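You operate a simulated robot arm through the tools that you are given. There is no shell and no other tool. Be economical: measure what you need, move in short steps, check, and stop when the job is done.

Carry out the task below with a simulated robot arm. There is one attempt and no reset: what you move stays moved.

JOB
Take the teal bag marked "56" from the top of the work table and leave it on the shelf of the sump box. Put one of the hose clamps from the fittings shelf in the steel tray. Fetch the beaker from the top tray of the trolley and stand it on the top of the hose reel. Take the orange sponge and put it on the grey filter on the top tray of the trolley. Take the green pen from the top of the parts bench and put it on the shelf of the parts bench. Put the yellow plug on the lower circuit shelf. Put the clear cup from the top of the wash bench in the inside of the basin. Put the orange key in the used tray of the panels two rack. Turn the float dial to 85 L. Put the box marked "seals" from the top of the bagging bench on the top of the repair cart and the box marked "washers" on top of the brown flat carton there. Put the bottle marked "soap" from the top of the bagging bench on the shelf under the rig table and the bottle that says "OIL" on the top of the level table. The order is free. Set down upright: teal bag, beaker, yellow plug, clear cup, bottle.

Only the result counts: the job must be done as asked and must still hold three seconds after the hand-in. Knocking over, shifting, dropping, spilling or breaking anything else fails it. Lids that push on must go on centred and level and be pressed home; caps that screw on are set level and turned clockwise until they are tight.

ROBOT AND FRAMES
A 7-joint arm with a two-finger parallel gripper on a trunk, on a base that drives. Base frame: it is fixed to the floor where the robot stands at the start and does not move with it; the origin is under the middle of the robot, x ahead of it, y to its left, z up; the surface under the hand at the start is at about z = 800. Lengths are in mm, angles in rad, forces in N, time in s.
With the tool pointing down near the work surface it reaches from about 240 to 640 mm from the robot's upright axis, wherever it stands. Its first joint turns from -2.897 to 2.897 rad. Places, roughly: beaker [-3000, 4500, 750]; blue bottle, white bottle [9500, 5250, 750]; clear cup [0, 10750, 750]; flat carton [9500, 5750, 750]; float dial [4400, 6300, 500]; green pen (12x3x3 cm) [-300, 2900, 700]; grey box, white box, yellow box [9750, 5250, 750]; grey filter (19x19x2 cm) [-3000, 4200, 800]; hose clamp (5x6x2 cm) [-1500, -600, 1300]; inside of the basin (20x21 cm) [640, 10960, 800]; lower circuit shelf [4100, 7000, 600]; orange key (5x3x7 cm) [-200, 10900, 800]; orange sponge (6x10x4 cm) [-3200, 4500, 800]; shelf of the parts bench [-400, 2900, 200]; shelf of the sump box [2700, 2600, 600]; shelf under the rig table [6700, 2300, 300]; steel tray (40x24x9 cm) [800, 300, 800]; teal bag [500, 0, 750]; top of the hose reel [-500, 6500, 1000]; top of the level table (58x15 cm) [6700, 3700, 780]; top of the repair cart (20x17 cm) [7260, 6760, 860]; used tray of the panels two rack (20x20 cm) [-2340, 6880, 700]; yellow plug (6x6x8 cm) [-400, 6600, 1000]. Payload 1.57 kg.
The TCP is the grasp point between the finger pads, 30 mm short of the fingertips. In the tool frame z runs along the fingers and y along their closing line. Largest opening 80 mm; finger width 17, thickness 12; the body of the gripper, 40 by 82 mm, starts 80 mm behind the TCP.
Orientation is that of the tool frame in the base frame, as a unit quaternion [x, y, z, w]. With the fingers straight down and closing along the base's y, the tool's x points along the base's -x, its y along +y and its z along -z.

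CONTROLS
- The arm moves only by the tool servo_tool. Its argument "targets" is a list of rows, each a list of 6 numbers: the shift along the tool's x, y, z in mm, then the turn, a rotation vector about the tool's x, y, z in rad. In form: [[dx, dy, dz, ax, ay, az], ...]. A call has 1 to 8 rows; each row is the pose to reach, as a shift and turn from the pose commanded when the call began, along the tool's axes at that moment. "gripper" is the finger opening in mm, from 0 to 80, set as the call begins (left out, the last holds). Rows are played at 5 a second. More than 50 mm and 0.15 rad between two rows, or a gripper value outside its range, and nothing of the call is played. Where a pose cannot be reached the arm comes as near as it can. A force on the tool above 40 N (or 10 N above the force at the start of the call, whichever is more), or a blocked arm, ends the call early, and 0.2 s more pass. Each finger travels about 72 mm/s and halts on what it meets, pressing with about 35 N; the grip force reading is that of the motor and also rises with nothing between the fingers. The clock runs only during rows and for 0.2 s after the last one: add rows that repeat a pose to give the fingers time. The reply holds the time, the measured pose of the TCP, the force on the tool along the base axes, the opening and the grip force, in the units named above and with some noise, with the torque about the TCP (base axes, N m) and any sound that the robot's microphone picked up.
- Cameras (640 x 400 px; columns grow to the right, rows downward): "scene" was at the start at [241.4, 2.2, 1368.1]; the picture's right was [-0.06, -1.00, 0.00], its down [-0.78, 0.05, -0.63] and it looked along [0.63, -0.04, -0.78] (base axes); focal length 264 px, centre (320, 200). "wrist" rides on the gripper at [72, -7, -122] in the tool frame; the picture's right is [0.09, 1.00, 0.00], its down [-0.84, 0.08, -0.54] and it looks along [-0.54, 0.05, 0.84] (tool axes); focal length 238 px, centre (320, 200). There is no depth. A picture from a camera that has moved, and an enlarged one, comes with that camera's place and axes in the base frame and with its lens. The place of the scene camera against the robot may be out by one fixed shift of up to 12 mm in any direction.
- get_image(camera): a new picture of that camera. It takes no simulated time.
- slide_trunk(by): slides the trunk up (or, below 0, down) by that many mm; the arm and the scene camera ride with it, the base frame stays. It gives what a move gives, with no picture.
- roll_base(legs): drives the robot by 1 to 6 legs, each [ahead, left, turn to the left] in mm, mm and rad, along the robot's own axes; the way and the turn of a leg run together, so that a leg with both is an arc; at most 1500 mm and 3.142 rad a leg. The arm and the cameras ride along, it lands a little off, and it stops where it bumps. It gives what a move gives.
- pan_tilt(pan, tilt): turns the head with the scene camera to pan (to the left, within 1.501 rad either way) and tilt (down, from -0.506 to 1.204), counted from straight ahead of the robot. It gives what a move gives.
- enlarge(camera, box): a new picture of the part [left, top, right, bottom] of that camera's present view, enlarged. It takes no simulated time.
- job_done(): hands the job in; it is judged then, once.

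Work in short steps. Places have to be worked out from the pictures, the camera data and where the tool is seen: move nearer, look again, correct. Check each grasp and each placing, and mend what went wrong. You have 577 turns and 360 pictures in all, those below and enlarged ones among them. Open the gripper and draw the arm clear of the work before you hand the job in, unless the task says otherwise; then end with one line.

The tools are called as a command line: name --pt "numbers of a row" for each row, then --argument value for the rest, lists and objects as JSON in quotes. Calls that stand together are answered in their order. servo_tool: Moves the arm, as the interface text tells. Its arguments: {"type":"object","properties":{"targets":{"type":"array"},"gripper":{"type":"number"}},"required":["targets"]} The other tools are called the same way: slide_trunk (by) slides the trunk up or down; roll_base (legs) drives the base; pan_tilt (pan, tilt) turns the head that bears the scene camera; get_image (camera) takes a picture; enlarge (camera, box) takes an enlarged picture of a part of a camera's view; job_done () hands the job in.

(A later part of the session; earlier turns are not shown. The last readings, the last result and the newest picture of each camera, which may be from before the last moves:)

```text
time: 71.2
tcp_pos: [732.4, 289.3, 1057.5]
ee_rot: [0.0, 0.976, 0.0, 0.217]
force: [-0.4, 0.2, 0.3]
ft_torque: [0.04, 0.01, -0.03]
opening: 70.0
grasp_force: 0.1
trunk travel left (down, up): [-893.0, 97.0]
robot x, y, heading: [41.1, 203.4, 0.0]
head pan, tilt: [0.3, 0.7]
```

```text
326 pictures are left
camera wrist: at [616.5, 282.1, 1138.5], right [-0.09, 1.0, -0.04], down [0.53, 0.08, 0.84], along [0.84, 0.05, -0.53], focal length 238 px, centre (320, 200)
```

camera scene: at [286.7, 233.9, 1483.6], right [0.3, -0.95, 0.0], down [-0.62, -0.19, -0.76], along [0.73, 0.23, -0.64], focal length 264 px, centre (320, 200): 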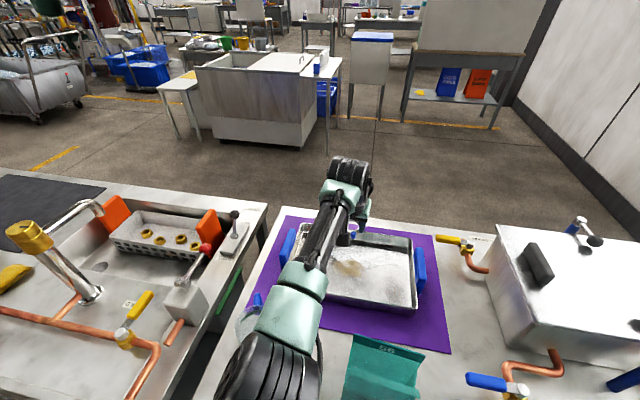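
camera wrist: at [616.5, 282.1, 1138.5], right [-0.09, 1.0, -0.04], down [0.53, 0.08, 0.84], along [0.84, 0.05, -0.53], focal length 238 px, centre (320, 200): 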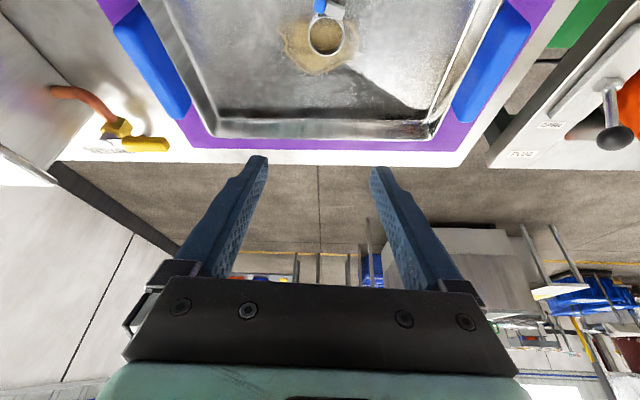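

Clamp lies in the tray. Now move above the bag and straighten the tool.

servo_tool --pt "21 0 -30 0 0.06 0" --pt "42 0 -60 0 0.11 0" --pt "63 -10 -85 0 0.17 0" --pt "85 -30 -105 0 0.22 0" --pt "107 -52 -125 0 0.28 0" --pt "130 -74 -145 0 0.33 0" --pt "150 -96 -165 0 0.38 0" --pt "170 -117 -182 0 0.436 0" --gripper 60

servo_tool --pt "0 0 0 0 0 -0.145" --pt "0 0 0 0 0 -0.29" --pt "0 0 0 0 0 -0.435" --pt "0 0 0 0 0 -0.58" --pt "0 0 0 0 0 -0.725" --pt "0 0 0 0 0 -0.87" --pt "0 0 0 0 0 -1.015" --pt "0 0 0 0 0 -1.16"

servo_tool --pt "0 0 0 0 0 -0.137" --pt "0 0 0 0 0 -0.274" --pt "0 0 0 0 0 -0.411" --pt "0 0 0 0 0 -0.411"

get_image --camera "wrist"

get_image --camera "scene"

```text
time: 73.0
tcp_pos: [501.4, 175.5, 1152.5]
ee_rot: [-0.005, 1.0, -0.004, 0.0]
force: [-1.0, -1.4, -1.9]
ft_torque: [0.16, -0.09, 0.03]
opening: 60.3
grasp_force: 0.0
trunk travel left (down, up): [-893.0, 97.0]
robot x, y, heading: [39.4, 200.7, 0.006]
head pan, tilt: [0.3, 0.7]
```

```text
time: 74.8
tcp_pos: [501.7, 172.3, 1150.9]
ee_rot: [-0.549, 0.836, 0.001, 0.0]
force: [-0.1, -0.4, 0.3]
ft_torque: [-0.04, 0.0, 0.02]
opening: 60.0
grasp_force: 0.1
trunk travel left (down, up): [-893.0, 97.0]
robot x, y, heading: [38.7, 201.7, 0.002]
head pan, tilt: [0.3, 0.7]
```

```text
time: 75.8
tcp_pos: [502.1, 171.9, 1151.0]
ee_rot: [0.708, -0.706, 0.0, 0.001]
force: [0.2, 0.6, 0.1]
ft_torque: [-0.04, 0.0, 0.0]
opening: 60.1
grasp_force: 0.1
trunk travel left (down, up): [-893.0, 97.0]
robot x, y, heading: [37.9, 200.4, 0.002]
head pan, tilt: [0.3, 0.7]
```

```text
325 pictures are left
camera wrist: at [509.4, 99.7, 1273.5], right [-1.0, -0.1, 0.0], down [-0.08, 0.84, 0.54], along [-0.05, 0.54, -0.84], focal length 238 px, centre (320, 200)
```

wrist: 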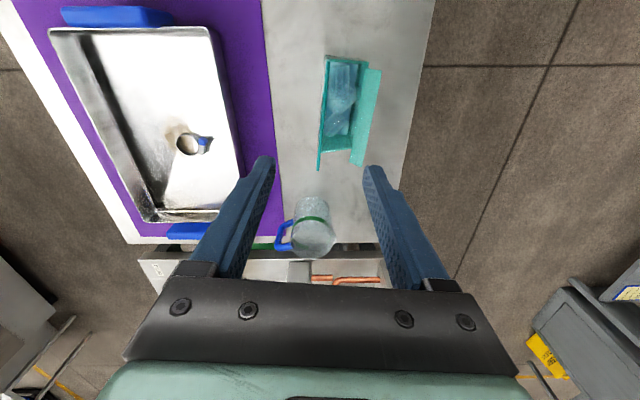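

```text
324 pictures are left
camera scene: at [285.8, 234.3, 1676.8], right [0.3, -0.95, 0.0], down [-0.61, -0.19, -0.76], along [0.73, 0.23, -0.64], focal length 264 px, centre (320, 200)
```

scene: 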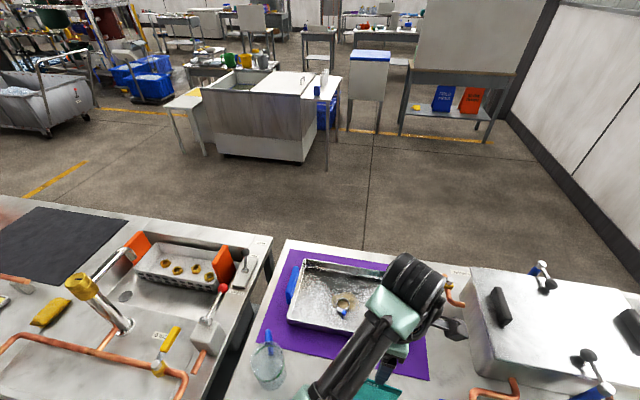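

enlarge --camera "wrist" --box '[260, 30, 420, 190]'

```text
2.50 times, centred on (340, 110) of wrist
camera zoom: at [509.4, 99.7, 1273.5], right [-1.0, -0.1, 0.0], down [-0.08, 0.84, 0.54], along [-0.05, 0.54, -0.84], focal length 596 px, centre (270, 425)
```

zoom: 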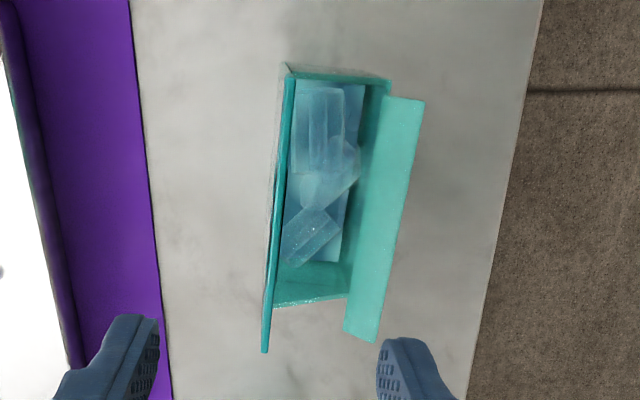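

Tab is at x≈500.5, y 110–228, top ≈1005. Open to 44 mm and descend so the tab is between the pads.

servo_tool --pt "1 1 30 0 0 0" --pt "2 1 60 0 0 0" --pt "2 1 90 0 0 0" --pt "2 1 90 0 0 0" --gripper 44

get_image --camera "wrist"

```text
time: 76.8
tcp_pos: [500.1, 169.1, 1060.4]
ee_rot: [0.707, -0.707, 0.0, 0.0]
force: [-0.7, -0.5, 0.3]
ft_torque: [-0.01, -0.01, -0.02]
opening: 44.2
grasp_force: 0.1
trunk travel left (down, up): [-893.0, 97.0]
robot x, y, heading: [36.3, 206.8, -0.001]
head pan, tilt: [0.3, 0.7]
```

```text
322 pictures are left
camera wrist: at [508.0, 97.2, 1182.0], right [-1.0, -0.09, 0.0], down [-0.08, 0.84, 0.54], along [-0.05, 0.54, -0.84], focal length 238 px, centre (320, 200)
```

wrist: 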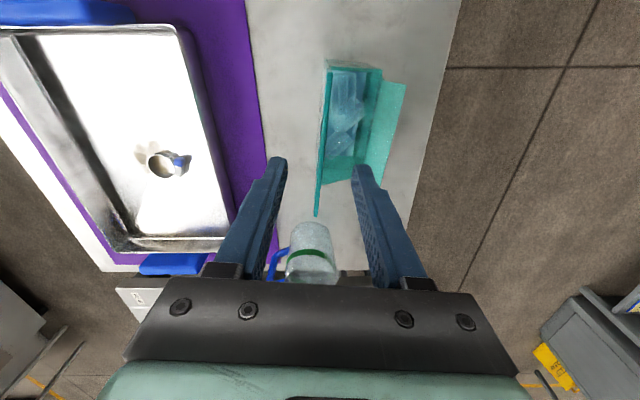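

Aligned. Narrow to 30 mm for flap clearance and go down to tab level.

servo_tool --pt "0 0 15 0 0 0" --pt "0 0 30 0 0 0" --pt "0 0 45 0 0 0" --pt "0 0 60 0 0 0" --pt "0 0 72 0 0 0" --pt "0 0 72 0 0 0" --gripper 30

get_image --camera "wrist"

```text
time: 78.2
tcp_pos: [501.7, 170.7, 987.4]
ee_rot: [0.708, -0.706, 0.0, 0.0]
force: [0.6, 0.2, -1.3]
ft_torque: [0.0, 0.01, 0.01]
opening: 29.9
grasp_force: 0.1
trunk travel left (down, up): [-893.0, 97.0]
robot x, y, heading: [44.1, 199.8, -0.001]
head pan, tilt: [0.3, 0.7]
```

```text
321 pictures are left
camera wrist: at [508.2, 97.9, 1110.7], right [-1.0, -0.09, 0.0], down [-0.08, 0.84, 0.54], along [-0.05, 0.54, -0.84], focal length 238 px, centre (320, 200)
```

wrist: 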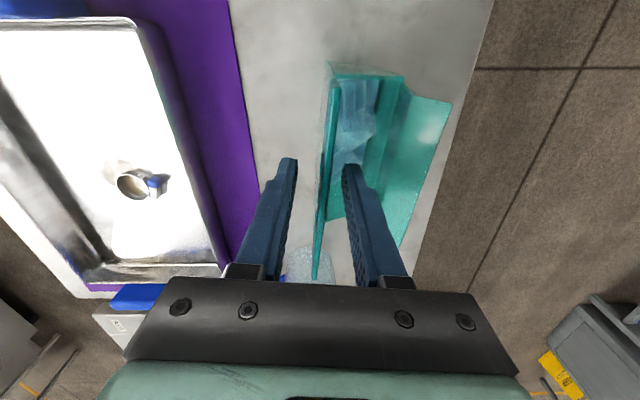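

Tab is between the pads. Close.

servo_tool --pt "0 0 0 0 0 0" --pt "0 0 0 0 0 0" --pt "0 0 0 0 0 0" --pt "0 0 0 0 0 0" --gripper 0

servo_tool --pt "0 0 -5 0 0 0" --pt "0 0 -15 0 0 0" --pt "0 0 -30 0 0 0" --pt "0 0 -30 0 0 0"

get_image --camera "wrist"

```text
time: 79.2
tcp_pos: [500.4, 170.3, 988.4]
ee_rot: [0.708, -0.707, 0.0, 0.0]
force: [-0.7, 0.2, 0.1]
ft_torque: [-0.04, 0.03, 0.02]
opening: 3.8
grasp_force: 24.3
trunk travel left (down, up): [-893.0, 97.0]
robot x, y, heading: [40.4, 200.0, 0.006]
head pan, tilt: [0.3, 0.7]
```

```text
time: 80.2
tcp_pos: [500.6, 170.2, 1018.4]
ee_rot: [0.708, -0.707, 0.0, 0.0]
force: [0.0, -0.5, -2.7]
ft_torque: [0.01, -0.07, 0.01]
opening: 3.5
grasp_force: 24.5
trunk travel left (down, up): [-893.0, 97.0]
robot x, y, heading: [37.1, 201.3, 0.002]
head pan, tilt: [0.3, 0.7]
```

```text
320 pictures are left
camera wrist: at [508.4, 97.7, 1141.1], right [-1.0, -0.09, 0.0], down [-0.08, 0.84, 0.54], along [-0.05, 0.54, -0.84], focal length 238 px, centre (320, 200)
```

wrist: 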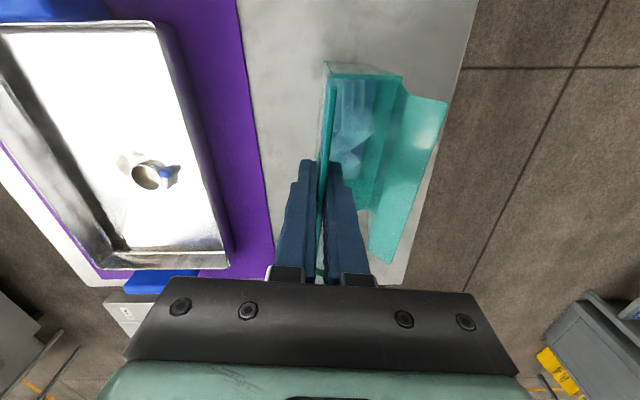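

The bag is lifted cleanly and hangs level. Raise it and back away from the table.

servo_tool --pt "0 0 -40 0 0 0" --pt "0 0 -80 0 0 0" --pt "0 0 -120 0 0 0" --pt "0 0 -160 0 0 0" --pt "0 30 -170 0 0 0" --pt "0 60 -170 0 0 0" --pt "0 60 -170 0 0 0"

roll_base --legs '[[-450, 0, 0], [0, 0, 1.2]]'

pan_tilt --pan 0.0 --tilt 0.35

get_image --camera "scene"

```text
time: 81.8
tcp_pos: [441.4, 169.1, 1188.3]
ee_rot: [0.708, -0.707, -0.001, -0.001]
force: [0.4, 0.1, -3.3]
ft_torque: [0.0, -0.06, 0.0]
opening: 4.0
grasp_force: 24.5
trunk travel left (down, up): [-893.0, 97.0]
robot x, y, heading: [39.6, 201.9, 0.004]
head pan, tilt: [0.3, 0.7]
```

```text
time: 87.6
tcp_pos: [-240.3, 568.8, 1188.5]
ee_rot: [0.985, -0.173, 0.0, -0.001]
force: [-0.2, 0.4, -2.0]
ft_torque: [0.08, -0.01, 0.01]
opening: 3.7
grasp_force: 24.8
trunk travel left (down, up): [-893.0, 97.0]
robot x, y, heading: [-407.4, 201.1, 1.227]
head pan, tilt: [0.3, 0.7]
```

```text
time: 88.4
tcp_pos: [-239.1, 568.7, 1188.2]
ee_rot: [0.985, -0.173, 0.0, 0.0]
force: [-0.1, -0.5, -2.6]
ft_torque: [0.07, -0.07, -0.01]
opening: 3.8
grasp_force: 24.5
trunk travel left (down, up): [-893.0, 97.0]
robot x, y, heading: [-408.1, 200.1, 1.222]
head pan, tilt: [0.0, 0.351]
```

```text
319 pictures are left
camera scene: at [-323.6, 456.1, 1708.0], right [0.94, -0.34, 0.0], down [-0.12, -0.32, -0.94], along [0.32, 0.88, -0.34], focal length 264 px, centre (320, 200)
```

scene: 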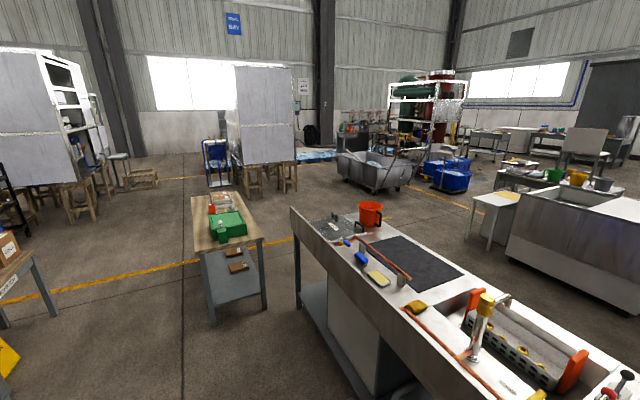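

Good overview. I'll go around the left of the parts bench: up to y≈1300, left to x≈-1090, up to y≈4150, then right toward the sump box.

roll_base --legs '[[0, 0, 0.349], [1100, 0, 0], [0, 680, 0], [1450, 0, 0], [1400, 0, 0], [0, 0, -1.571]]'

get_image --camera "scene"

```text
time: 115.8
tcp_pos: [-718.4, 4116.1, 1189.0]
ee_rot: [-0.705, 0.709, 0.0, 0.0]
force: [-0.1, 0.4, -3.1]
ft_torque: [0.02, -0.08, -0.01]
opening: 4.0
grasp_force: 24.6
trunk travel left (down, up): [-893.0, 97.0]
robot x, y, heading: [-1123.3, 4153.5, -0.009]
head pan, tilt: [0.0, 0.351]
```

```text
318 pictures are left
camera scene: at [-860.6, 4157.6, 1708.1], right [-0.01, -1.0, 0.0], down [-0.34, 0.0, -0.94], along [0.94, -0.01, -0.34], focal length 264 px, centre (320, 200)
```

scene: 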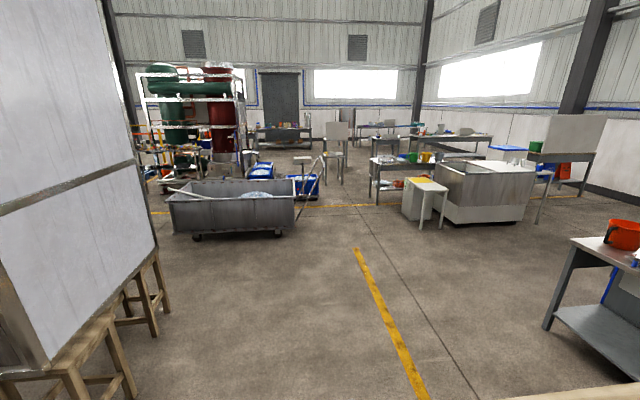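

Path ahead is clear; drive to about (1700, 3600) and look at the sump box.

roll_base --legs '[[1450, 0, 0], [1250, 0, 0], [0, -900, 0], [0, 0, -0.5]]'

get_image --camera "scene"

```text
time: 134.6
tcp_pos: [1871.9, 2951.9, 1187.8]
ee_rot: [-0.494, 0.869, 0.0, 0.0]
force: [0.3, 0.1, -3.5]
ft_torque: [-0.04, -0.04, 0.0]
opening: 3.6
grasp_force: 24.7
trunk travel left (down, up): [-893.0, 97.0]
robot x, y, heading: [1543.9, 3189.2, -0.535]
head pan, tilt: [0.0, 0.351]
```

```text
317 pictures are left
camera scene: at [1765.4, 3060.2, 1708.1], right [-0.51, -0.86, 0.0], down [-0.3, 0.18, -0.94], along [0.81, -0.48, -0.34], focal length 264 px, centre (320, 200)
```

scene: 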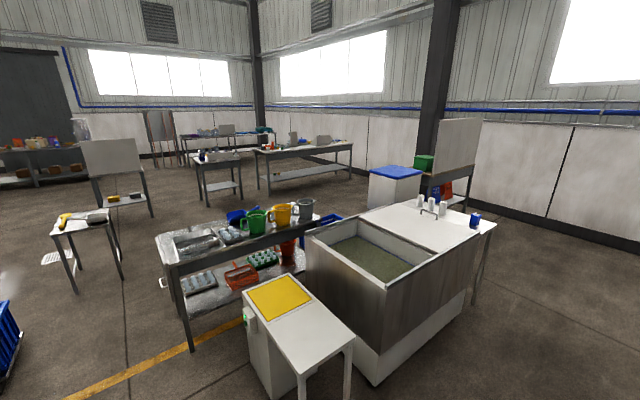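

enlarge --camera "scene" --box '[220, 250, 420, 400]'

```text
2.67 times, centred on (320, 325) of scene
camera zoom: at [1765.4, 3060.2, 1708.1], right [-0.51, -0.86, 0.0], down [-0.3, 0.18, -0.94], along [0.81, -0.48, -0.34], focal length 704 px, centre (320, -133)
```

zoom: 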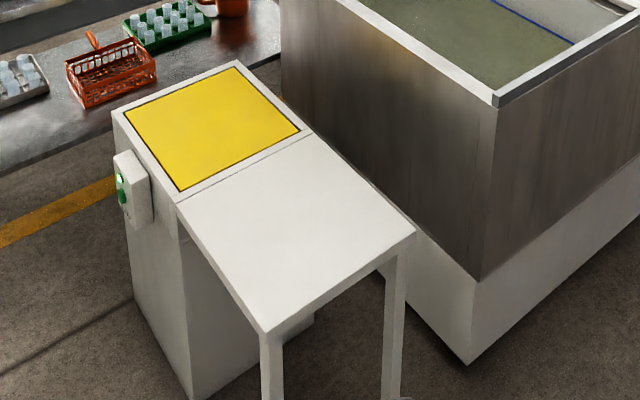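

The shelf of the sump box is the white side shelf, x≈2520–2880, y≈2390–2720, z≈600. Position the robot to its west, facing +x.

roll_base --legs '[[0, 0, 0.535], [0, -610, 0], [560, 0, 0]]'

slide_trunk --by -300

pan_tilt --pan 0.0 --tilt 0.8

get_image --camera "scene"

get_image --camera "wrist"

```text
time: 142.3
tcp_pos: [2496.3, 2538.7, 1187.1]
ee_rot: [-0.705, 0.71, 0.0, 0.0]
force: [-0.3, 0.3, -2.3]
ft_torque: [-0.02, -0.01, -0.01]
opening: 4.0
grasp_force: 25.2
trunk travel left (down, up): [-893.0, 97.0]
robot x, y, heading: [2096.8, 2575.7, -0.012]
head pan, tilt: [0.0, 0.351]
```

```text
time: 145.3
tcp_pos: [2495.9, 2537.8, 888.1]
ee_rot: [-0.705, 0.71, 0.0, 0.001]
force: [-0.2, 0.3, -3.3]
ft_torque: [-0.01, -0.03, 0.0]
opening: 3.7
grasp_force: 24.1
trunk travel left (down, up): [-593.0, 397.0]
robot x, y, heading: [2097.9, 2577.2, -0.005]
head pan, tilt: [0.0, 0.351]
```

```text
time: 146.2
tcp_pos: [2496.6, 2538.0, 888.3]
ee_rot: [-0.705, 0.709, 0.0, 0.001]
force: [-0.9, 0.1, -3.1]
ft_torque: [0.0, -0.03, 0.01]
opening: 3.8
grasp_force: 24.8
trunk travel left (down, up): [-593.0, 397.0]
robot x, y, heading: [2094.5, 2580.1, -0.004]
head pan, tilt: [0.0, 0.799]
```

```text
315 pictures are left
camera scene: at [2340.4, 2580.3, 1368.5], right [-0.01, -1.0, 0.0], down [-0.72, 0.01, -0.7], along [0.7, 0.0, -0.72], focal length 264 px, centre (320, 200)
```

scene: 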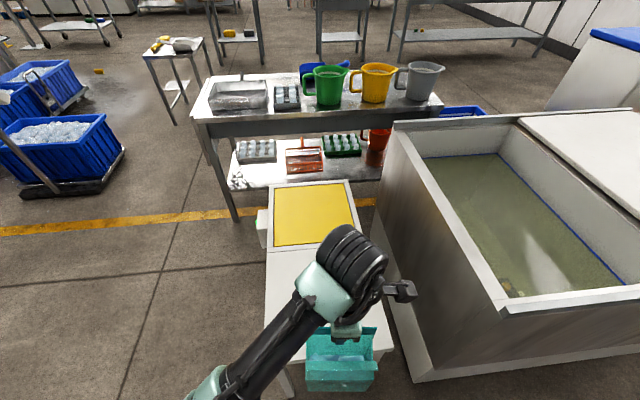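

```text
314 pictures are left
camera wrist: at [2502.7, 2466.0, 1010.7], right [-1.0, -0.08, 0.0], down [-0.07, 0.84, 0.54], along [-0.05, 0.54, -0.84], focal length 238 px, centre (320, 200)
```

wrist: 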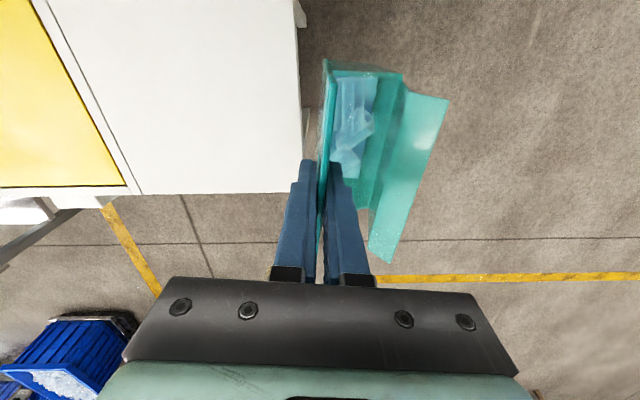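

Shelf edges confirmed (x 2520–2845, y ~2390–2715). Move the bag over it.

servo_tool --pt "-3 -40 0 0 0 0" --pt "-6 -80 0 0 0 0" --pt "-9 -120 0 0 0 0" --pt "-12 -160 0 0 0 0" --pt "-15 -194 0 0 0 0" --pt "-15 -194 40 0 0 0" --pt "-15 -194 75 0 0 0" --pt "-15 -194 75 0 0 0"

get_image --camera "scene"

get_image --camera "wrist"

```text
time: 148.0
tcp_pos: [2690.5, 2551.7, 812.9]
ee_rot: [-0.704, 0.711, 0.001, 0.0]
force: [0.2, 0.5, -2.1]
ft_torque: [-0.01, -0.03, 0.0]
opening: 3.9
grasp_force: 24.5
trunk travel left (down, up): [-593.0, 397.0]
robot x, y, heading: [2095.2, 2575.8, -0.01]
head pan, tilt: [0.0, 0.799]
```

```text
313 pictures are left
camera scene: at [2340.3, 2580.3, 1368.5], right [-0.01, -1.0, 0.0], down [-0.72, 0.01, -0.7], along [0.7, 0.0, -0.72], focal length 264 px, centre (320, 200)
```

scene: 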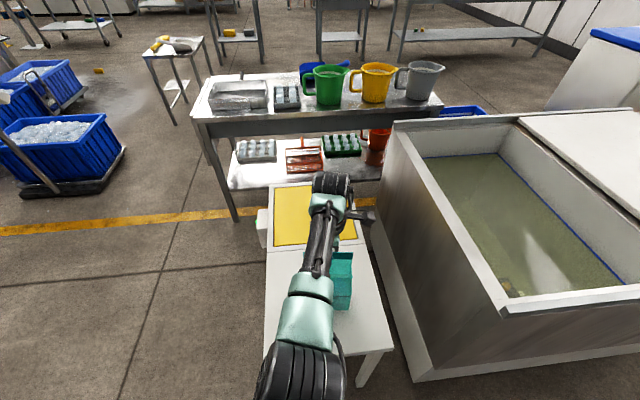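

```text
312 pictures are left
camera wrist: at [2696.3, 2479.4, 933.8], right [-1.0, -0.08, 0.0], down [-0.07, 0.84, 0.54], along [-0.05, 0.54, -0.84], focal length 238 px, centre (320, 200)
```

wrist: 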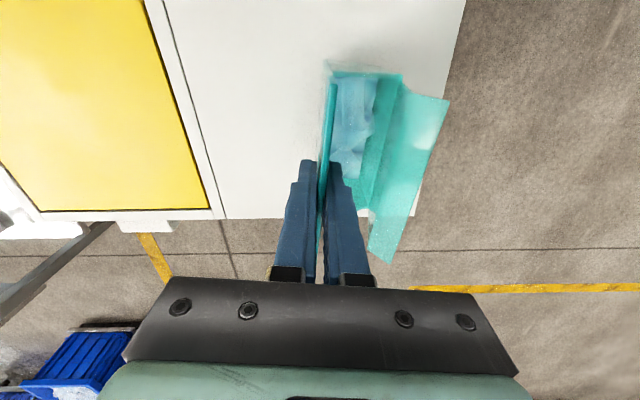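

Over the shelf. Lower to near contact in small steps.

servo_tool --pt "0 0 8 0 0 0" --pt "0 0 16 0 0 0" --pt "0 0 16 0 0 0"

servo_tool --pt "0 0 3 0 0 0" --pt "0 0 6 0 0 0" --pt "0 0 6 0 0 0"

servo_tool --pt "0 0 2 0 0 0" --pt "0 0 4 0 0 0" --pt "0 0 4 0 0 0"

```text
time: 148.8
tcp_pos: [2690.5, 2552.5, 796.5]
ee_rot: [-0.705, 0.709, 0.0, 0.0]
force: [0.8, -0.7, -3.2]
ft_torque: [0.04, -0.05, 0.01]
opening: 3.7
grasp_force: 24.5
trunk travel left (down, up): [-593.0, 397.0]
robot x, y, heading: [2094.0, 2576.2, -0.006]
head pan, tilt: [0.0, 0.799]
```

```text
time: 149.6
tcp_pos: [2690.7, 2550.5, 789.8]
ee_rot: [-0.704, 0.71, 0.0, -0.001]
force: [0.3, 0.3, -2.9]
ft_torque: [-0.01, -0.08, -0.02]
opening: 3.9
grasp_force: 24.8
trunk travel left (down, up): [-593.0, 397.0]
robot x, y, heading: [2092.7, 2576.7, -0.007]
head pan, tilt: [0.0, 0.799]
```

```text
time: 150.4
tcp_pos: [2690.1, 2551.9, 787.5]
ee_rot: [-0.704, 0.71, 0.0, 0.002]
force: [-1.0, 0.3, 3.1]
ft_torque: [0.44, 0.2, 0.04]
opening: 3.8
grasp_force: 24.9
trunk travel left (down, up): [-593.0, 397.0]
robot x, y, heading: [2096.6, 2576.0, -0.006]
head pan, tilt: [0.0, 0.799]
```

Contact at the expected height. Open a little and rise.

servo_tool --pt "0 0 0 0 0 0" --pt "0 0 0 0 0 0" --pt "0 0 -20 0 0 0" --pt "0 0 -60 0 0 0" --pt "0 0 -100 0 0 0" --pt "0 0 -140 0 0 0" --pt "0 0 -140 0 0 0" --gripper 24

get_image --camera "wrist"

```text
time: 152.0
tcp_pos: [2690.0, 2552.8, 928.3]
ee_rot: [-0.705, 0.71, 0.0, 0.001]
force: [0.1, -0.7, 0.4]
ft_torque: [-0.01, 0.03, 0.0]
opening: 24.1
grasp_force: 0.0
trunk travel left (down, up): [-593.0, 397.0]
robot x, y, heading: [2095.5, 2573.1, 0.0]
head pan, tilt: [0.0, 0.799]
```

```text
311 pictures are left
camera wrist: at [2696.2, 2480.8, 1050.3], right [-1.0, -0.09, 0.0], down [-0.07, 0.84, 0.54], along [-0.05, 0.54, -0.84], focal length 238 px, centre (320, 200)
```

wrist: 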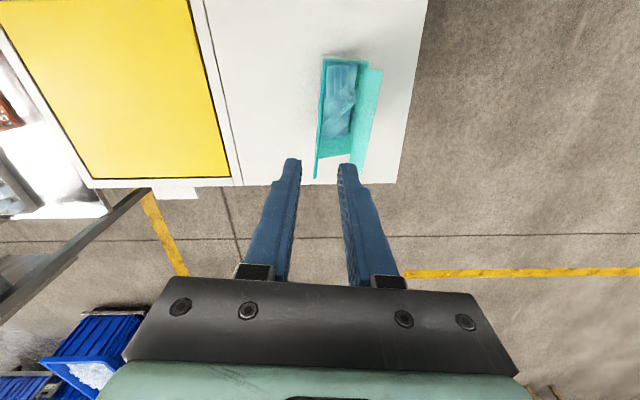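

Bag 56 stands on the shelf. Next the green pen: retract the arm and drive west toward the parts bench.

servo_tool --pt "0 0 -40 0 0 0" --pt "0 40 -75 0 0 0" --pt "0 80 -110 0 0 0" --pt "0 120 -110 0 0 0" --pt "0 160 -110 0 0 0" --pt "0 190 -110 0 0 0" --pt "0 190 -110 0 0 0" --gripper 60

roll_base --legs '[[-300, 0, 0], [0, 380, 0], [0, 0, 1.57], [0, 0, 1.57], [1000, 0, 0]]'

pan_tilt --pan 0.0 --tilt 0.55

get_image --camera "scene"

```text
refused: row 2 steps farther than a row can; nothing moved
```

```text
time: 168.5
tcp_pos: [195.7, 3012.3, 927.3]
ee_rot: [0.718, 0.696, 0.0, -0.001]
force: [-1.5, -0.7, -0.3]
ft_torque: [0.03, 0.0, -0.01]
opening: 24.0
grasp_force: 0.0
trunk travel left (down, up): [-593.0, 397.0]
robot x, y, heading: [791.6, 2980.6, 3.117]
head pan, tilt: [0.0, 0.799]
```

```text
time: 169.3
tcp_pos: [197.1, 3012.2, 928.6]
ee_rot: [0.717, 0.697, 0.0, 0.0]
force: [-0.2, 0.6, -0.5]
ft_torque: [0.0, 0.0, -0.01]
opening: 24.0
grasp_force: 0.2
trunk travel left (down, up): [-593.0, 397.0]
robot x, y, heading: [793.8, 2978.9, 3.117]
head pan, tilt: [0.0, 0.55]
```

```text
310 pictures are left
camera scene: at [528.0, 2992.4, 1389.8], right [0.03, 1.0, 0.0], down [0.52, -0.01, -0.85], along [-0.85, 0.02, -0.52], focal length 264 px, centre (320, 200)
```

scene: 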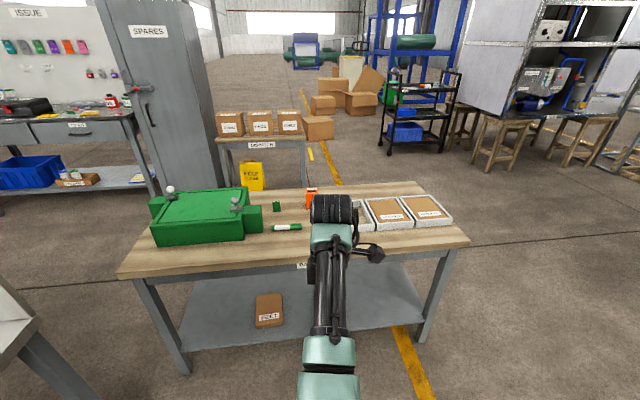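

The green pen lies on the bench at about [-316, 2880], lengthwise along y; the shelf below is open on this side. Drive closer.

roll_base --legs '[[540, 0, 0.025]]'

servo_tool --pt "-40 0 0 0 0 0" --pt "-80 0 0 0 0 0" --pt "-80 0 0 0 0 0" --gripper 60

get_image --camera "wrist"

get_image --camera "scene"

```text
time: 172.4
tcp_pos: [-338.2, 3003.4, 927.1]
ee_rot: [0.706, 0.708, 0.0, -0.001]
force: [-0.7, 0.6, 0.5]
ft_torque: [-0.01, -0.05, -0.01]
opening: 23.9
grasp_force: 0.1
trunk travel left (down, up): [-593.0, 397.0]
robot x, y, heading: [257.0, 2984.1, -3.139]
head pan, tilt: [0.0, 0.55]
```

```text
time: 173.2
tcp_pos: [-336.8, 2919.5, 927.2]
ee_rot: [0.706, 0.708, -0.001, 0.0]
force: [0.6, 0.8, 0.6]
ft_torque: [-0.01, 0.05, 0.03]
opening: 60.0
grasp_force: 0.0
trunk travel left (down, up): [-593.0, 397.0]
robot x, y, heading: [258.7, 2987.2, -3.14]
head pan, tilt: [0.0, 0.55]
```

```text
309 pictures are left
camera wrist: at [-343.6, 2992.5, 1049.7], right [1.0, 0.09, 0.0], down [0.08, -0.84, 0.54], along [0.05, -0.54, -0.84], focal length 238 px, centre (320, 200)
```

wrist: 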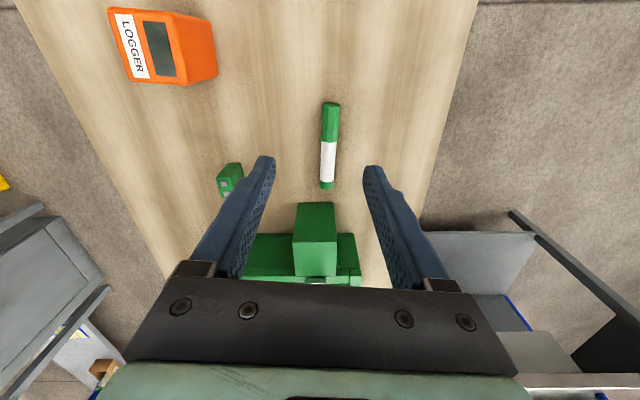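

```text
308 pictures are left
camera scene: at [-5.5, 2991.7, 1389.9], right [0.0, 1.0, 0.0], down [0.52, 0.0, -0.85], along [-0.85, 0.0, -0.52], focal length 264 px, centre (320, 200)
```

scene: 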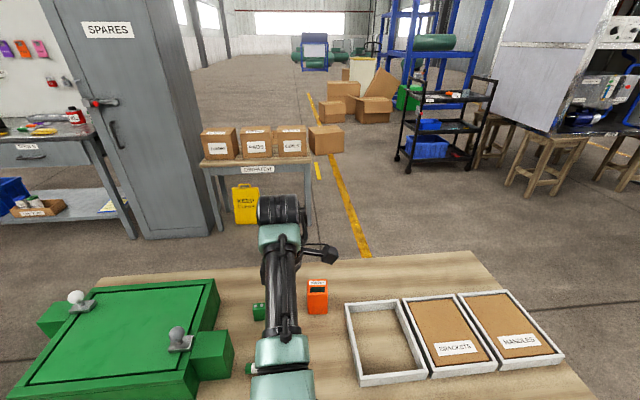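

Pen centre ≈[-323, 2880], surface ≈738. Move above it and descend.

servo_tool --pt "-20 7 30 0 0 0" --pt "-38 14 65 0 0 0" --pt "-38 14 100 0 0 0" --pt "-38 14 128 0 0 0" --pt "-38 14 128 0 0 0"

get_image --camera "wrist"

```text
time: 174.4
tcp_pos: [-323.5, 2883.6, 799.1]
ee_rot: [0.706, 0.708, 0.0, -0.001]
force: [0.4, 0.3, 1.0]
ft_torque: [0.01, 0.0, 0.02]
opening: 59.8
grasp_force: 0.1
trunk travel left (down, up): [-593.0, 397.0]
robot x, y, heading: [257.2, 2989.2, -3.142]
head pan, tilt: [0.0, 0.55]
```

```text
307 pictures are left
camera wrist: at [-328.9, 2955.4, 921.5], right [1.0, 0.09, 0.0], down [0.08, -0.84, 0.54], along [0.05, -0.54, -0.84], focal length 238 px, centre (320, 200)
```

wrist: 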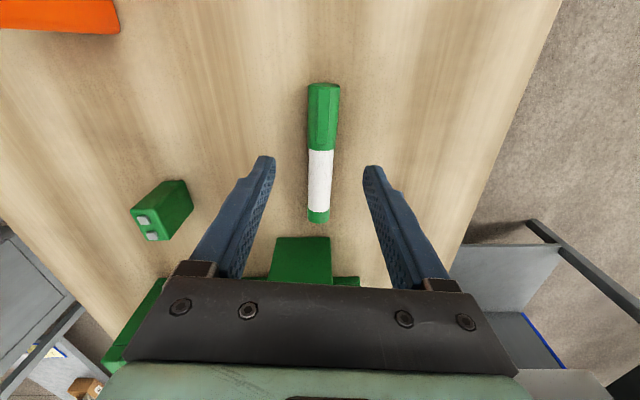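

Aligned. Lower and grip.

servo_tool --pt "-3 2 14 0 0 0" --pt "-3 2 26 0 0 0" --pt "-3 2 26 0 0 0"

servo_tool --pt "0 0 0 0 0 0" --pt "0 0 0 0 0 0" --pt "0 0 0 0 0 0" --pt "0 0 0 0 0 0" --gripper 5

servo_tool --pt "0 0 -20 0 0 0" --pt "0 0 -60 0 0 0" --pt "0 0 -60 0 0 0"

get_image --camera "wrist"

```text
time: 175.2
tcp_pos: [-321.5, 2880.5, 772.5]
ee_rot: [0.706, 0.708, -0.001, 0.0]
force: [0.3, -0.4, 0.5]
ft_torque: [-0.01, 0.0, 0.01]
opening: 60.1
grasp_force: 0.0
trunk travel left (down, up): [-593.0, 397.0]
robot x, y, heading: [262.2, 2981.6, -3.137]
head pan, tilt: [0.0, 0.55]
```

```text
time: 176.2
tcp_pos: [-320.5, 2880.4, 774.5]
ee_rot: [0.707, 0.707, 0.0, 0.0]
force: [-0.5, -0.4, 0.3]
ft_torque: [-0.03, -0.02, -0.01]
opening: 5.2
grasp_force: 0.0
trunk travel left (down, up): [-593.0, 397.0]
robot x, y, heading: [260.0, 2983.2, -3.14]
head pan, tilt: [0.0, 0.55]
```

```text
time: 177.0
tcp_pos: [-321.9, 2879.7, 834.1]
ee_rot: [0.707, 0.708, -0.001, 0.0]
force: [-0.7, 0.6, 0.8]
ft_torque: [0.0, 0.0, 0.02]
opening: 5.0
grasp_force: 0.0
trunk travel left (down, up): [-593.0, 397.0]
robot x, y, heading: [257.7, 2982.4, -3.142]
head pan, tilt: [0.0, 0.55]
```

```text
306 pictures are left
camera wrist: at [-329.0, 2951.6, 956.1], right [1.0, 0.09, 0.0], down [0.08, -0.84, 0.54], along [0.05, -0.54, -0.84], focal length 238 px, centre (320, 200)
```

wrist: 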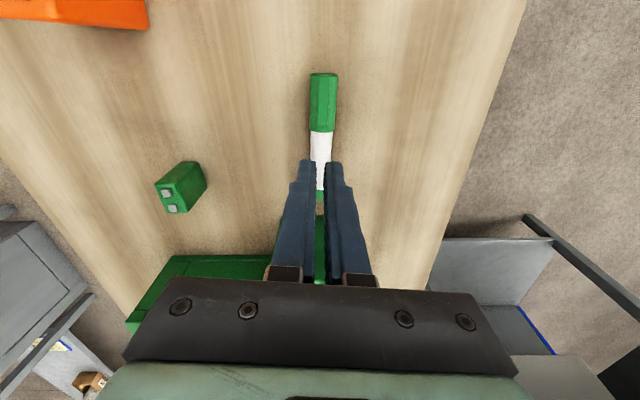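

Closed above the pen: the surface is lower than I assumed. Reopen, descend further with care.

servo_tool --pt "0 0 0 0 0 0" --pt "0 0 0 0 0 0" --pt "0 0 30 0 0 0" --pt "0 0 60 0 0 0" --pt "0 0 70 0 0 0" --pt "0 0 78 0 0 0" --pt "0 0 78 0 0 0" --gripper 50

get_image --camera "wrist"

```text
time: 178.6
tcp_pos: [-322.0, 2879.9, 756.0]
ee_rot: [0.706, 0.708, 0.0, 0.001]
force: [-1.1, 0.5, 0.3]
ft_torque: [0.0, -0.01, -0.03]
opening: 50.1
grasp_force: 0.0
trunk travel left (down, up): [-593.0, 397.0]
robot x, y, heading: [259.0, 2988.3, -3.141]
head pan, tilt: [0.0, 0.55]
```

```text
305 pictures are left
camera wrist: at [-328.4, 2951.6, 878.7], right [1.0, 0.09, 0.0], down [0.08, -0.84, 0.54], along [0.05, -0.54, -0.84], focal length 238 px, centre (320, 200)
```

wrist: 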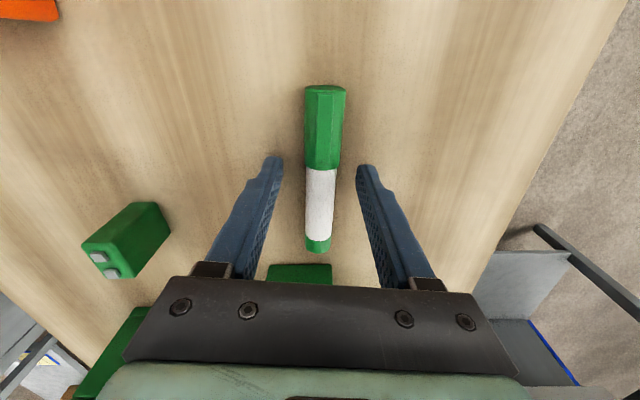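

No contact yet; pen top seems ≈735. Go 12 mm lower and close.

servo_tool --pt "0 0 4 0 0 0" --pt "0 0 8 0 0 0" --pt "0 0 12 0 0 0" --pt "0 0 12 0 0 0"

servo_tool --pt "0 0 0 0 0 0" --pt "0 0 0 0 0 0" --pt "0 0 0 0 0 0" --pt "0 0 0 0 0 0" --gripper 8

```text
time: 179.6
tcp_pos: [-322.6, 2881.2, 749.7]
ee_rot: [0.707, 0.707, -0.005, -0.003]
force: [3.4, 3.0, 38.1]
ft_torque: [0.21, -1.34, -0.09]
opening: 53.0
grasp_force: 1.5
trunk travel left (down, up): [-593.0, 397.0]
robot x, y, heading: [256.2, 2985.3, -3.143]
head pan, tilt: [0.0, 0.55]
```

```text
time: 179.9
tcp_pos: [-322.6, 2880.0, 750.0]
ee_rot: [0.707, 0.708, 0.0, 0.0]
force: [8.1, 1.0, 21.8]
ft_torque: [0.22, -0.57, -0.02]
opening: 20.8
grasp_force: 7.1
trunk travel left (down, up): [-593.0, 397.0]
robot x, y, heading: [260.3, 2984.4, -3.14]
head pan, tilt: [0.0, 0.55]
stopped in row 1: the force on the tool passed its limit at 50 N (the readings are from after the stop); the commanded pose is now the measured one
```

Surface found at z≈720. Rise 2 mm and finish closing.

servo_tool --pt "0 0 -3 0 0 0" --pt "0 0 -3 0 0 0" --pt "0 0 -3 0 0 0" --pt "0 0 -3 0 0 0" --gripper 8

servo_tool --pt "0 0 -20 0 0 0" --pt "0 0 -60 0 0 0" --pt "0 0 -60 0 0 0"

get_image --camera "wrist"

```text
time: 180.9
tcp_pos: [-321.1, 2879.9, 748.7]
ee_rot: [0.707, 0.708, 0.0, 0.002]
force: [-3.8, -1.9, 7.1]
ft_torque: [-0.06, 0.23, 0.05]
opening: 19.5
grasp_force: 32.9
trunk travel left (down, up): [-593.0, 397.0]
robot x, y, heading: [255.4, 2986.5, -3.138]
head pan, tilt: [0.0, 0.55]
```

```text
time: 181.7
tcp_pos: [-321.3, 2881.3, 809.7]
ee_rot: [0.706, 0.708, 0.001, 0.002]
force: [-0.5, -0.1, -0.3]
ft_torque: [0.01, -0.01, -0.02]
opening: 19.5
grasp_force: 33.8
trunk travel left (down, up): [-593.0, 397.0]
robot x, y, heading: [255.5, 2983.0, -3.14]
head pan, tilt: [0.0, 0.55]
```

```text
304 pictures are left
camera wrist: at [-328.8, 2952.7, 932.0], right [1.0, 0.09, 0.0], down [0.08, -0.84, 0.54], along [0.05, -0.54, -0.84], focal length 238 px, centre (320, 200)
```

wrist: 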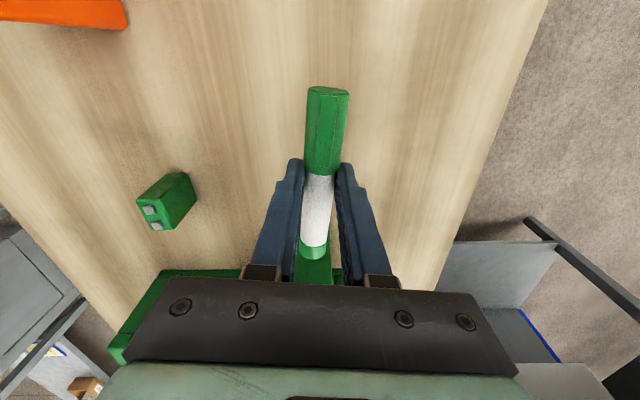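

Pen is held. Raise, pull in, back away, then lower the trunk fully and look under the bench.

servo_tool --pt "0 0 -30 0 0 0" --pt "10 0 -60 0 0 0" --pt "30 20 -70 0 0 0" --pt "50 50 -70 0 0 0" --pt "70 80 -70 0 0 0" --pt "80 110 -70 0 0 0" --pt "80 110 -70 0 0 0"

roll_base --legs '[[-400, 0, 0]]'

slide_trunk --by -560

pan_tilt --pan 0.0 --tilt 0.4

get_image --camera "scene"

get_image --camera "wrist"

```text
time: 183.3
tcp_pos: [-211.6, 2959.2, 879.7]
ee_rot: [0.706, 0.708, 0.001, 0.002]
force: [0.0, 0.5, -0.5]
ft_torque: [0.02, -0.03, -0.03]
opening: 19.2
grasp_force: 33.4
trunk travel left (down, up): [-593.0, 397.0]
robot x, y, heading: [258.7, 2983.2, -3.135]
head pan, tilt: [0.0, 0.55]
```

```text
time: 185.8
tcp_pos: [185.4, 2959.9, 881.7]
ee_rot: [0.706, 0.709, 0.0, 0.002]
force: [0.6, 0.3, 0.3]
ft_torque: [-0.01, 0.02, -0.01]
opening: 19.6
grasp_force: 32.8
trunk travel left (down, up): [-593.0, 397.0]
robot x, y, heading: [657.4, 2989.1, -3.141]
head pan, tilt: [0.0, 0.55]
```

```text
refused: -560 is not a number from -400 to 400
```

```text
time: 186.5
tcp_pos: [185.1, 2960.0, 880.4]
ee_rot: [0.706, 0.708, -0.001, 0.002]
force: [1.1, -0.2, 0.1]
ft_torque: [0.01, 0.01, 0.01]
opening: 19.5
grasp_force: 33.9
trunk travel left (down, up): [-593.0, 397.0]
robot x, y, heading: [655.6, 2984.1, -3.136]
head pan, tilt: [0.0, 0.4]
```

```text
303 pictures are left
camera scene: at [389.5, 2992.2, 1403.5], right [0.0, 1.0, 0.0], down [0.39, 0.0, -0.92], along [-0.92, 0.0, -0.39], focal length 264 px, centre (320, 200)
```

scene: 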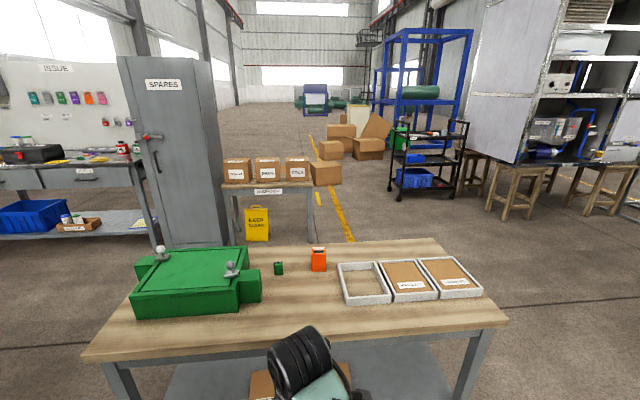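

```text
302 pictures are left
camera wrist: at [177.9, 3031.9, 1002.4], right [1.0, 0.1, 0.0], down [0.08, -0.84, 0.54], along [0.05, -0.54, -0.84], focal length 238 px, centre (320, 200)
```

wrist: 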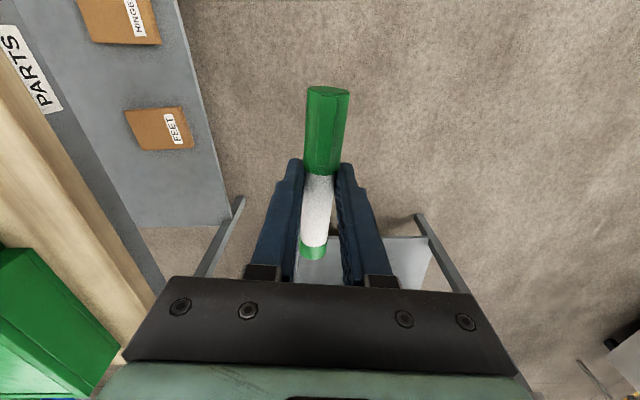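

The shelf has two boxes (FEET y<2811, HINGE y>2991, front edges x≈-250); the pen can go in the gap at y≈2900. Shift the pen there and lower the trunk.

servo_tool --pt "-30 0 0 0 0 0" --pt "-60 0 0 0 0 0" --pt "-60 0 0 0 0 0"

slide_trunk --by -400

slide_trunk --by -175

pan_tilt --pan 0.0 --tilt 0.5

get_image --camera "scene"

get_image --camera "wrist"

```text
time: 187.3
tcp_pos: [185.3, 2898.7, 880.3]
ee_rot: [0.707, 0.708, 0.001, 0.002]
force: [0.8, 0.1, -0.4]
ft_torque: [0.01, -0.02, -0.02]
opening: 19.4
grasp_force: 33.4
trunk travel left (down, up): [-593.0, 397.0]
robot x, y, heading: [653.7, 2986.3, -3.141]
head pan, tilt: [0.0, 0.4]
```

```text
time: 191.2
tcp_pos: [185.1, 2899.6, 479.8]
ee_rot: [0.706, 0.708, 0.001, 0.002]
force: [-0.6, 0.2, -0.6]
ft_torque: [-0.03, -0.03, -0.01]
opening: 19.3
grasp_force: 33.5
trunk travel left (down, up): [-193.0, 797.0]
robot x, y, heading: [657.3, 2985.6, -3.14]
head pan, tilt: [0.0, 0.4]
```

```text
time: 193.1
tcp_pos: [185.3, 2900.0, 305.3]
ee_rot: [0.706, 0.708, 0.001, 0.002]
force: [0.5, 1.0, 0.0]
ft_torque: [0.0, -0.02, 0.02]
opening: 19.6
grasp_force: 33.3
trunk travel left (down, up): [-18.0, 972.0]
robot x, y, heading: [656.2, 2987.1, -3.14]
head pan, tilt: [0.0, 0.4]
```

```text
time: 193.8
tcp_pos: [184.8, 2899.7, 305.3]
ee_rot: [0.705, 0.709, 0.0, 0.003]
force: [-0.7, 0.2, 0.6]
ft_torque: [-0.01, 0.01, 0.01]
opening: 19.6
grasp_force: 33.4
trunk travel left (down, up): [-18.0, 972.0]
robot x, y, heading: [658.7, 2987.0, -3.134]
head pan, tilt: [0.0, 0.499]
```

```text
301 pictures are left
camera scene: at [391.2, 2992.2, 819.5], right [0.0, 1.0, 0.0], down [0.48, 0.0, -0.88], along [-0.88, 0.0, -0.48], focal length 264 px, centre (320, 200)
```

scene: 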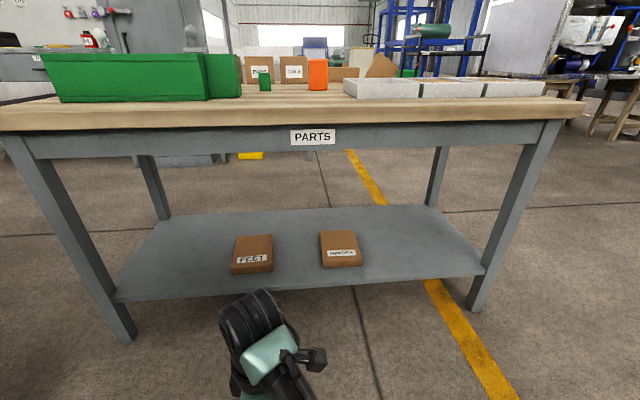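

```text
300 pictures are left
camera wrist: at [177.9, 2971.7, 427.1], right [1.0, 0.1, 0.0], down [0.08, -0.84, 0.54], along [0.05, -0.54, -0.84], focal length 238 px, centre (320, 200)
```

wrist: 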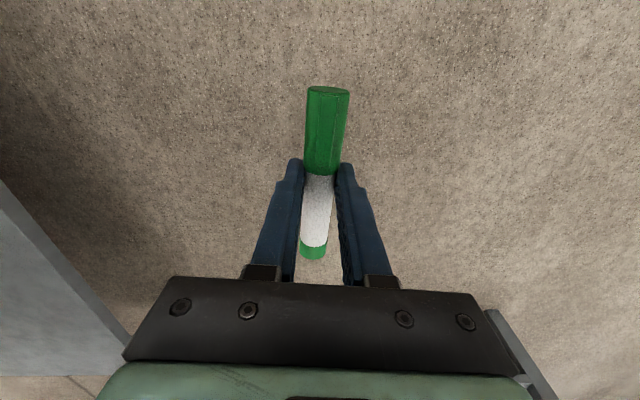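

Plenty of free shelf at y≈3150–3350 to the right of the second box; shelf top ≈205, underside ≈644. I lower, strafe right and enter by driving forward.

slide_trunk --by -18

servo_tool --pt "0 0 12 0 0 0" --pt "0 0 24 0 0 0" --pt "0 0 24 0 0 0"

roll_base --legs '[[0, -325, 0], [330, 0, 0]]'

get_image --camera "scene"

get_image --camera "wrist"

```text
time: 194.4
tcp_pos: [185.0, 2900.4, 286.6]
ee_rot: [0.706, 0.708, 0.0, 0.003]
force: [-0.2, 0.3, 0.3]
ft_torque: [0.01, -0.02, 0.0]
opening: 19.3
grasp_force: 33.7
trunk travel left (down, up): [0.0, 990.0]
robot x, y, heading: [653.1, 2986.1, -3.14]
head pan, tilt: [0.0, 0.499]
```

```text
time: 195.2
tcp_pos: [185.8, 2900.4, 262.8]
ee_rot: [0.706, 0.709, 0.001, 0.002]
force: [-1.4, 0.1, -0.1]
ft_torque: [-0.01, 0.0, 0.04]
opening: 19.4
grasp_force: 33.5
trunk travel left (down, up): [0.0, 990.0]
robot x, y, heading: [655.9, 2986.2, -3.142]
head pan, tilt: [0.0, 0.499]
```

```text
time: 199.2
tcp_pos: [-143.7, 3223.4, 263.4]
ee_rot: [0.705, 0.709, 0.002, 0.001]
force: [1.1, -0.1, -0.1]
ft_torque: [0.0, 0.01, 0.01]
opening: 19.4
grasp_force: 33.1
trunk travel left (down, up): [0.0, 990.0]
robot x, y, heading: [326.0, 3312.0, -3.139]
head pan, tilt: [0.0, 0.499]
```

```text
299 pictures are left
camera scene: at [61.8, 3316.3, 801.5], right [-0.01, 1.0, 0.0], down [0.48, 0.0, -0.88], along [-0.88, 0.0, -0.48], focal length 264 px, centre (320, 200)
```

scene: 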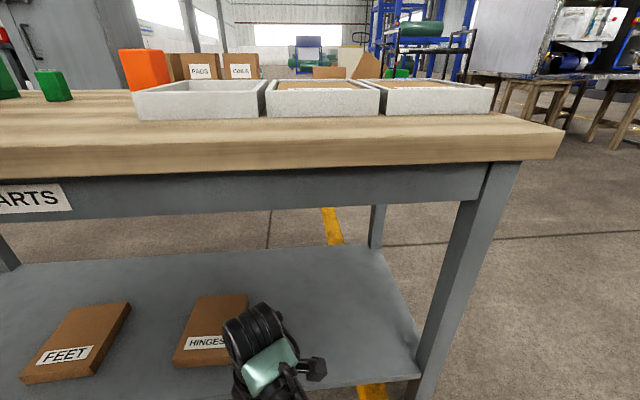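

```text
298 pictures are left
camera wrist: at [-151.4, 3295.1, 385.4], right [1.0, 0.1, 0.0], down [0.08, -0.84, 0.54], along [0.06, -0.54, -0.84], focal length 238 px, centre (320, 200)
```

wrist: 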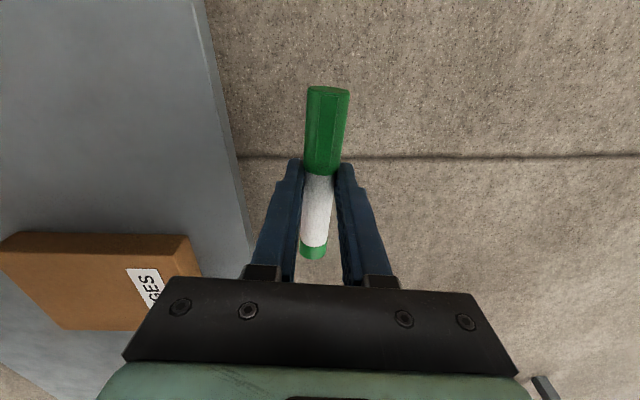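

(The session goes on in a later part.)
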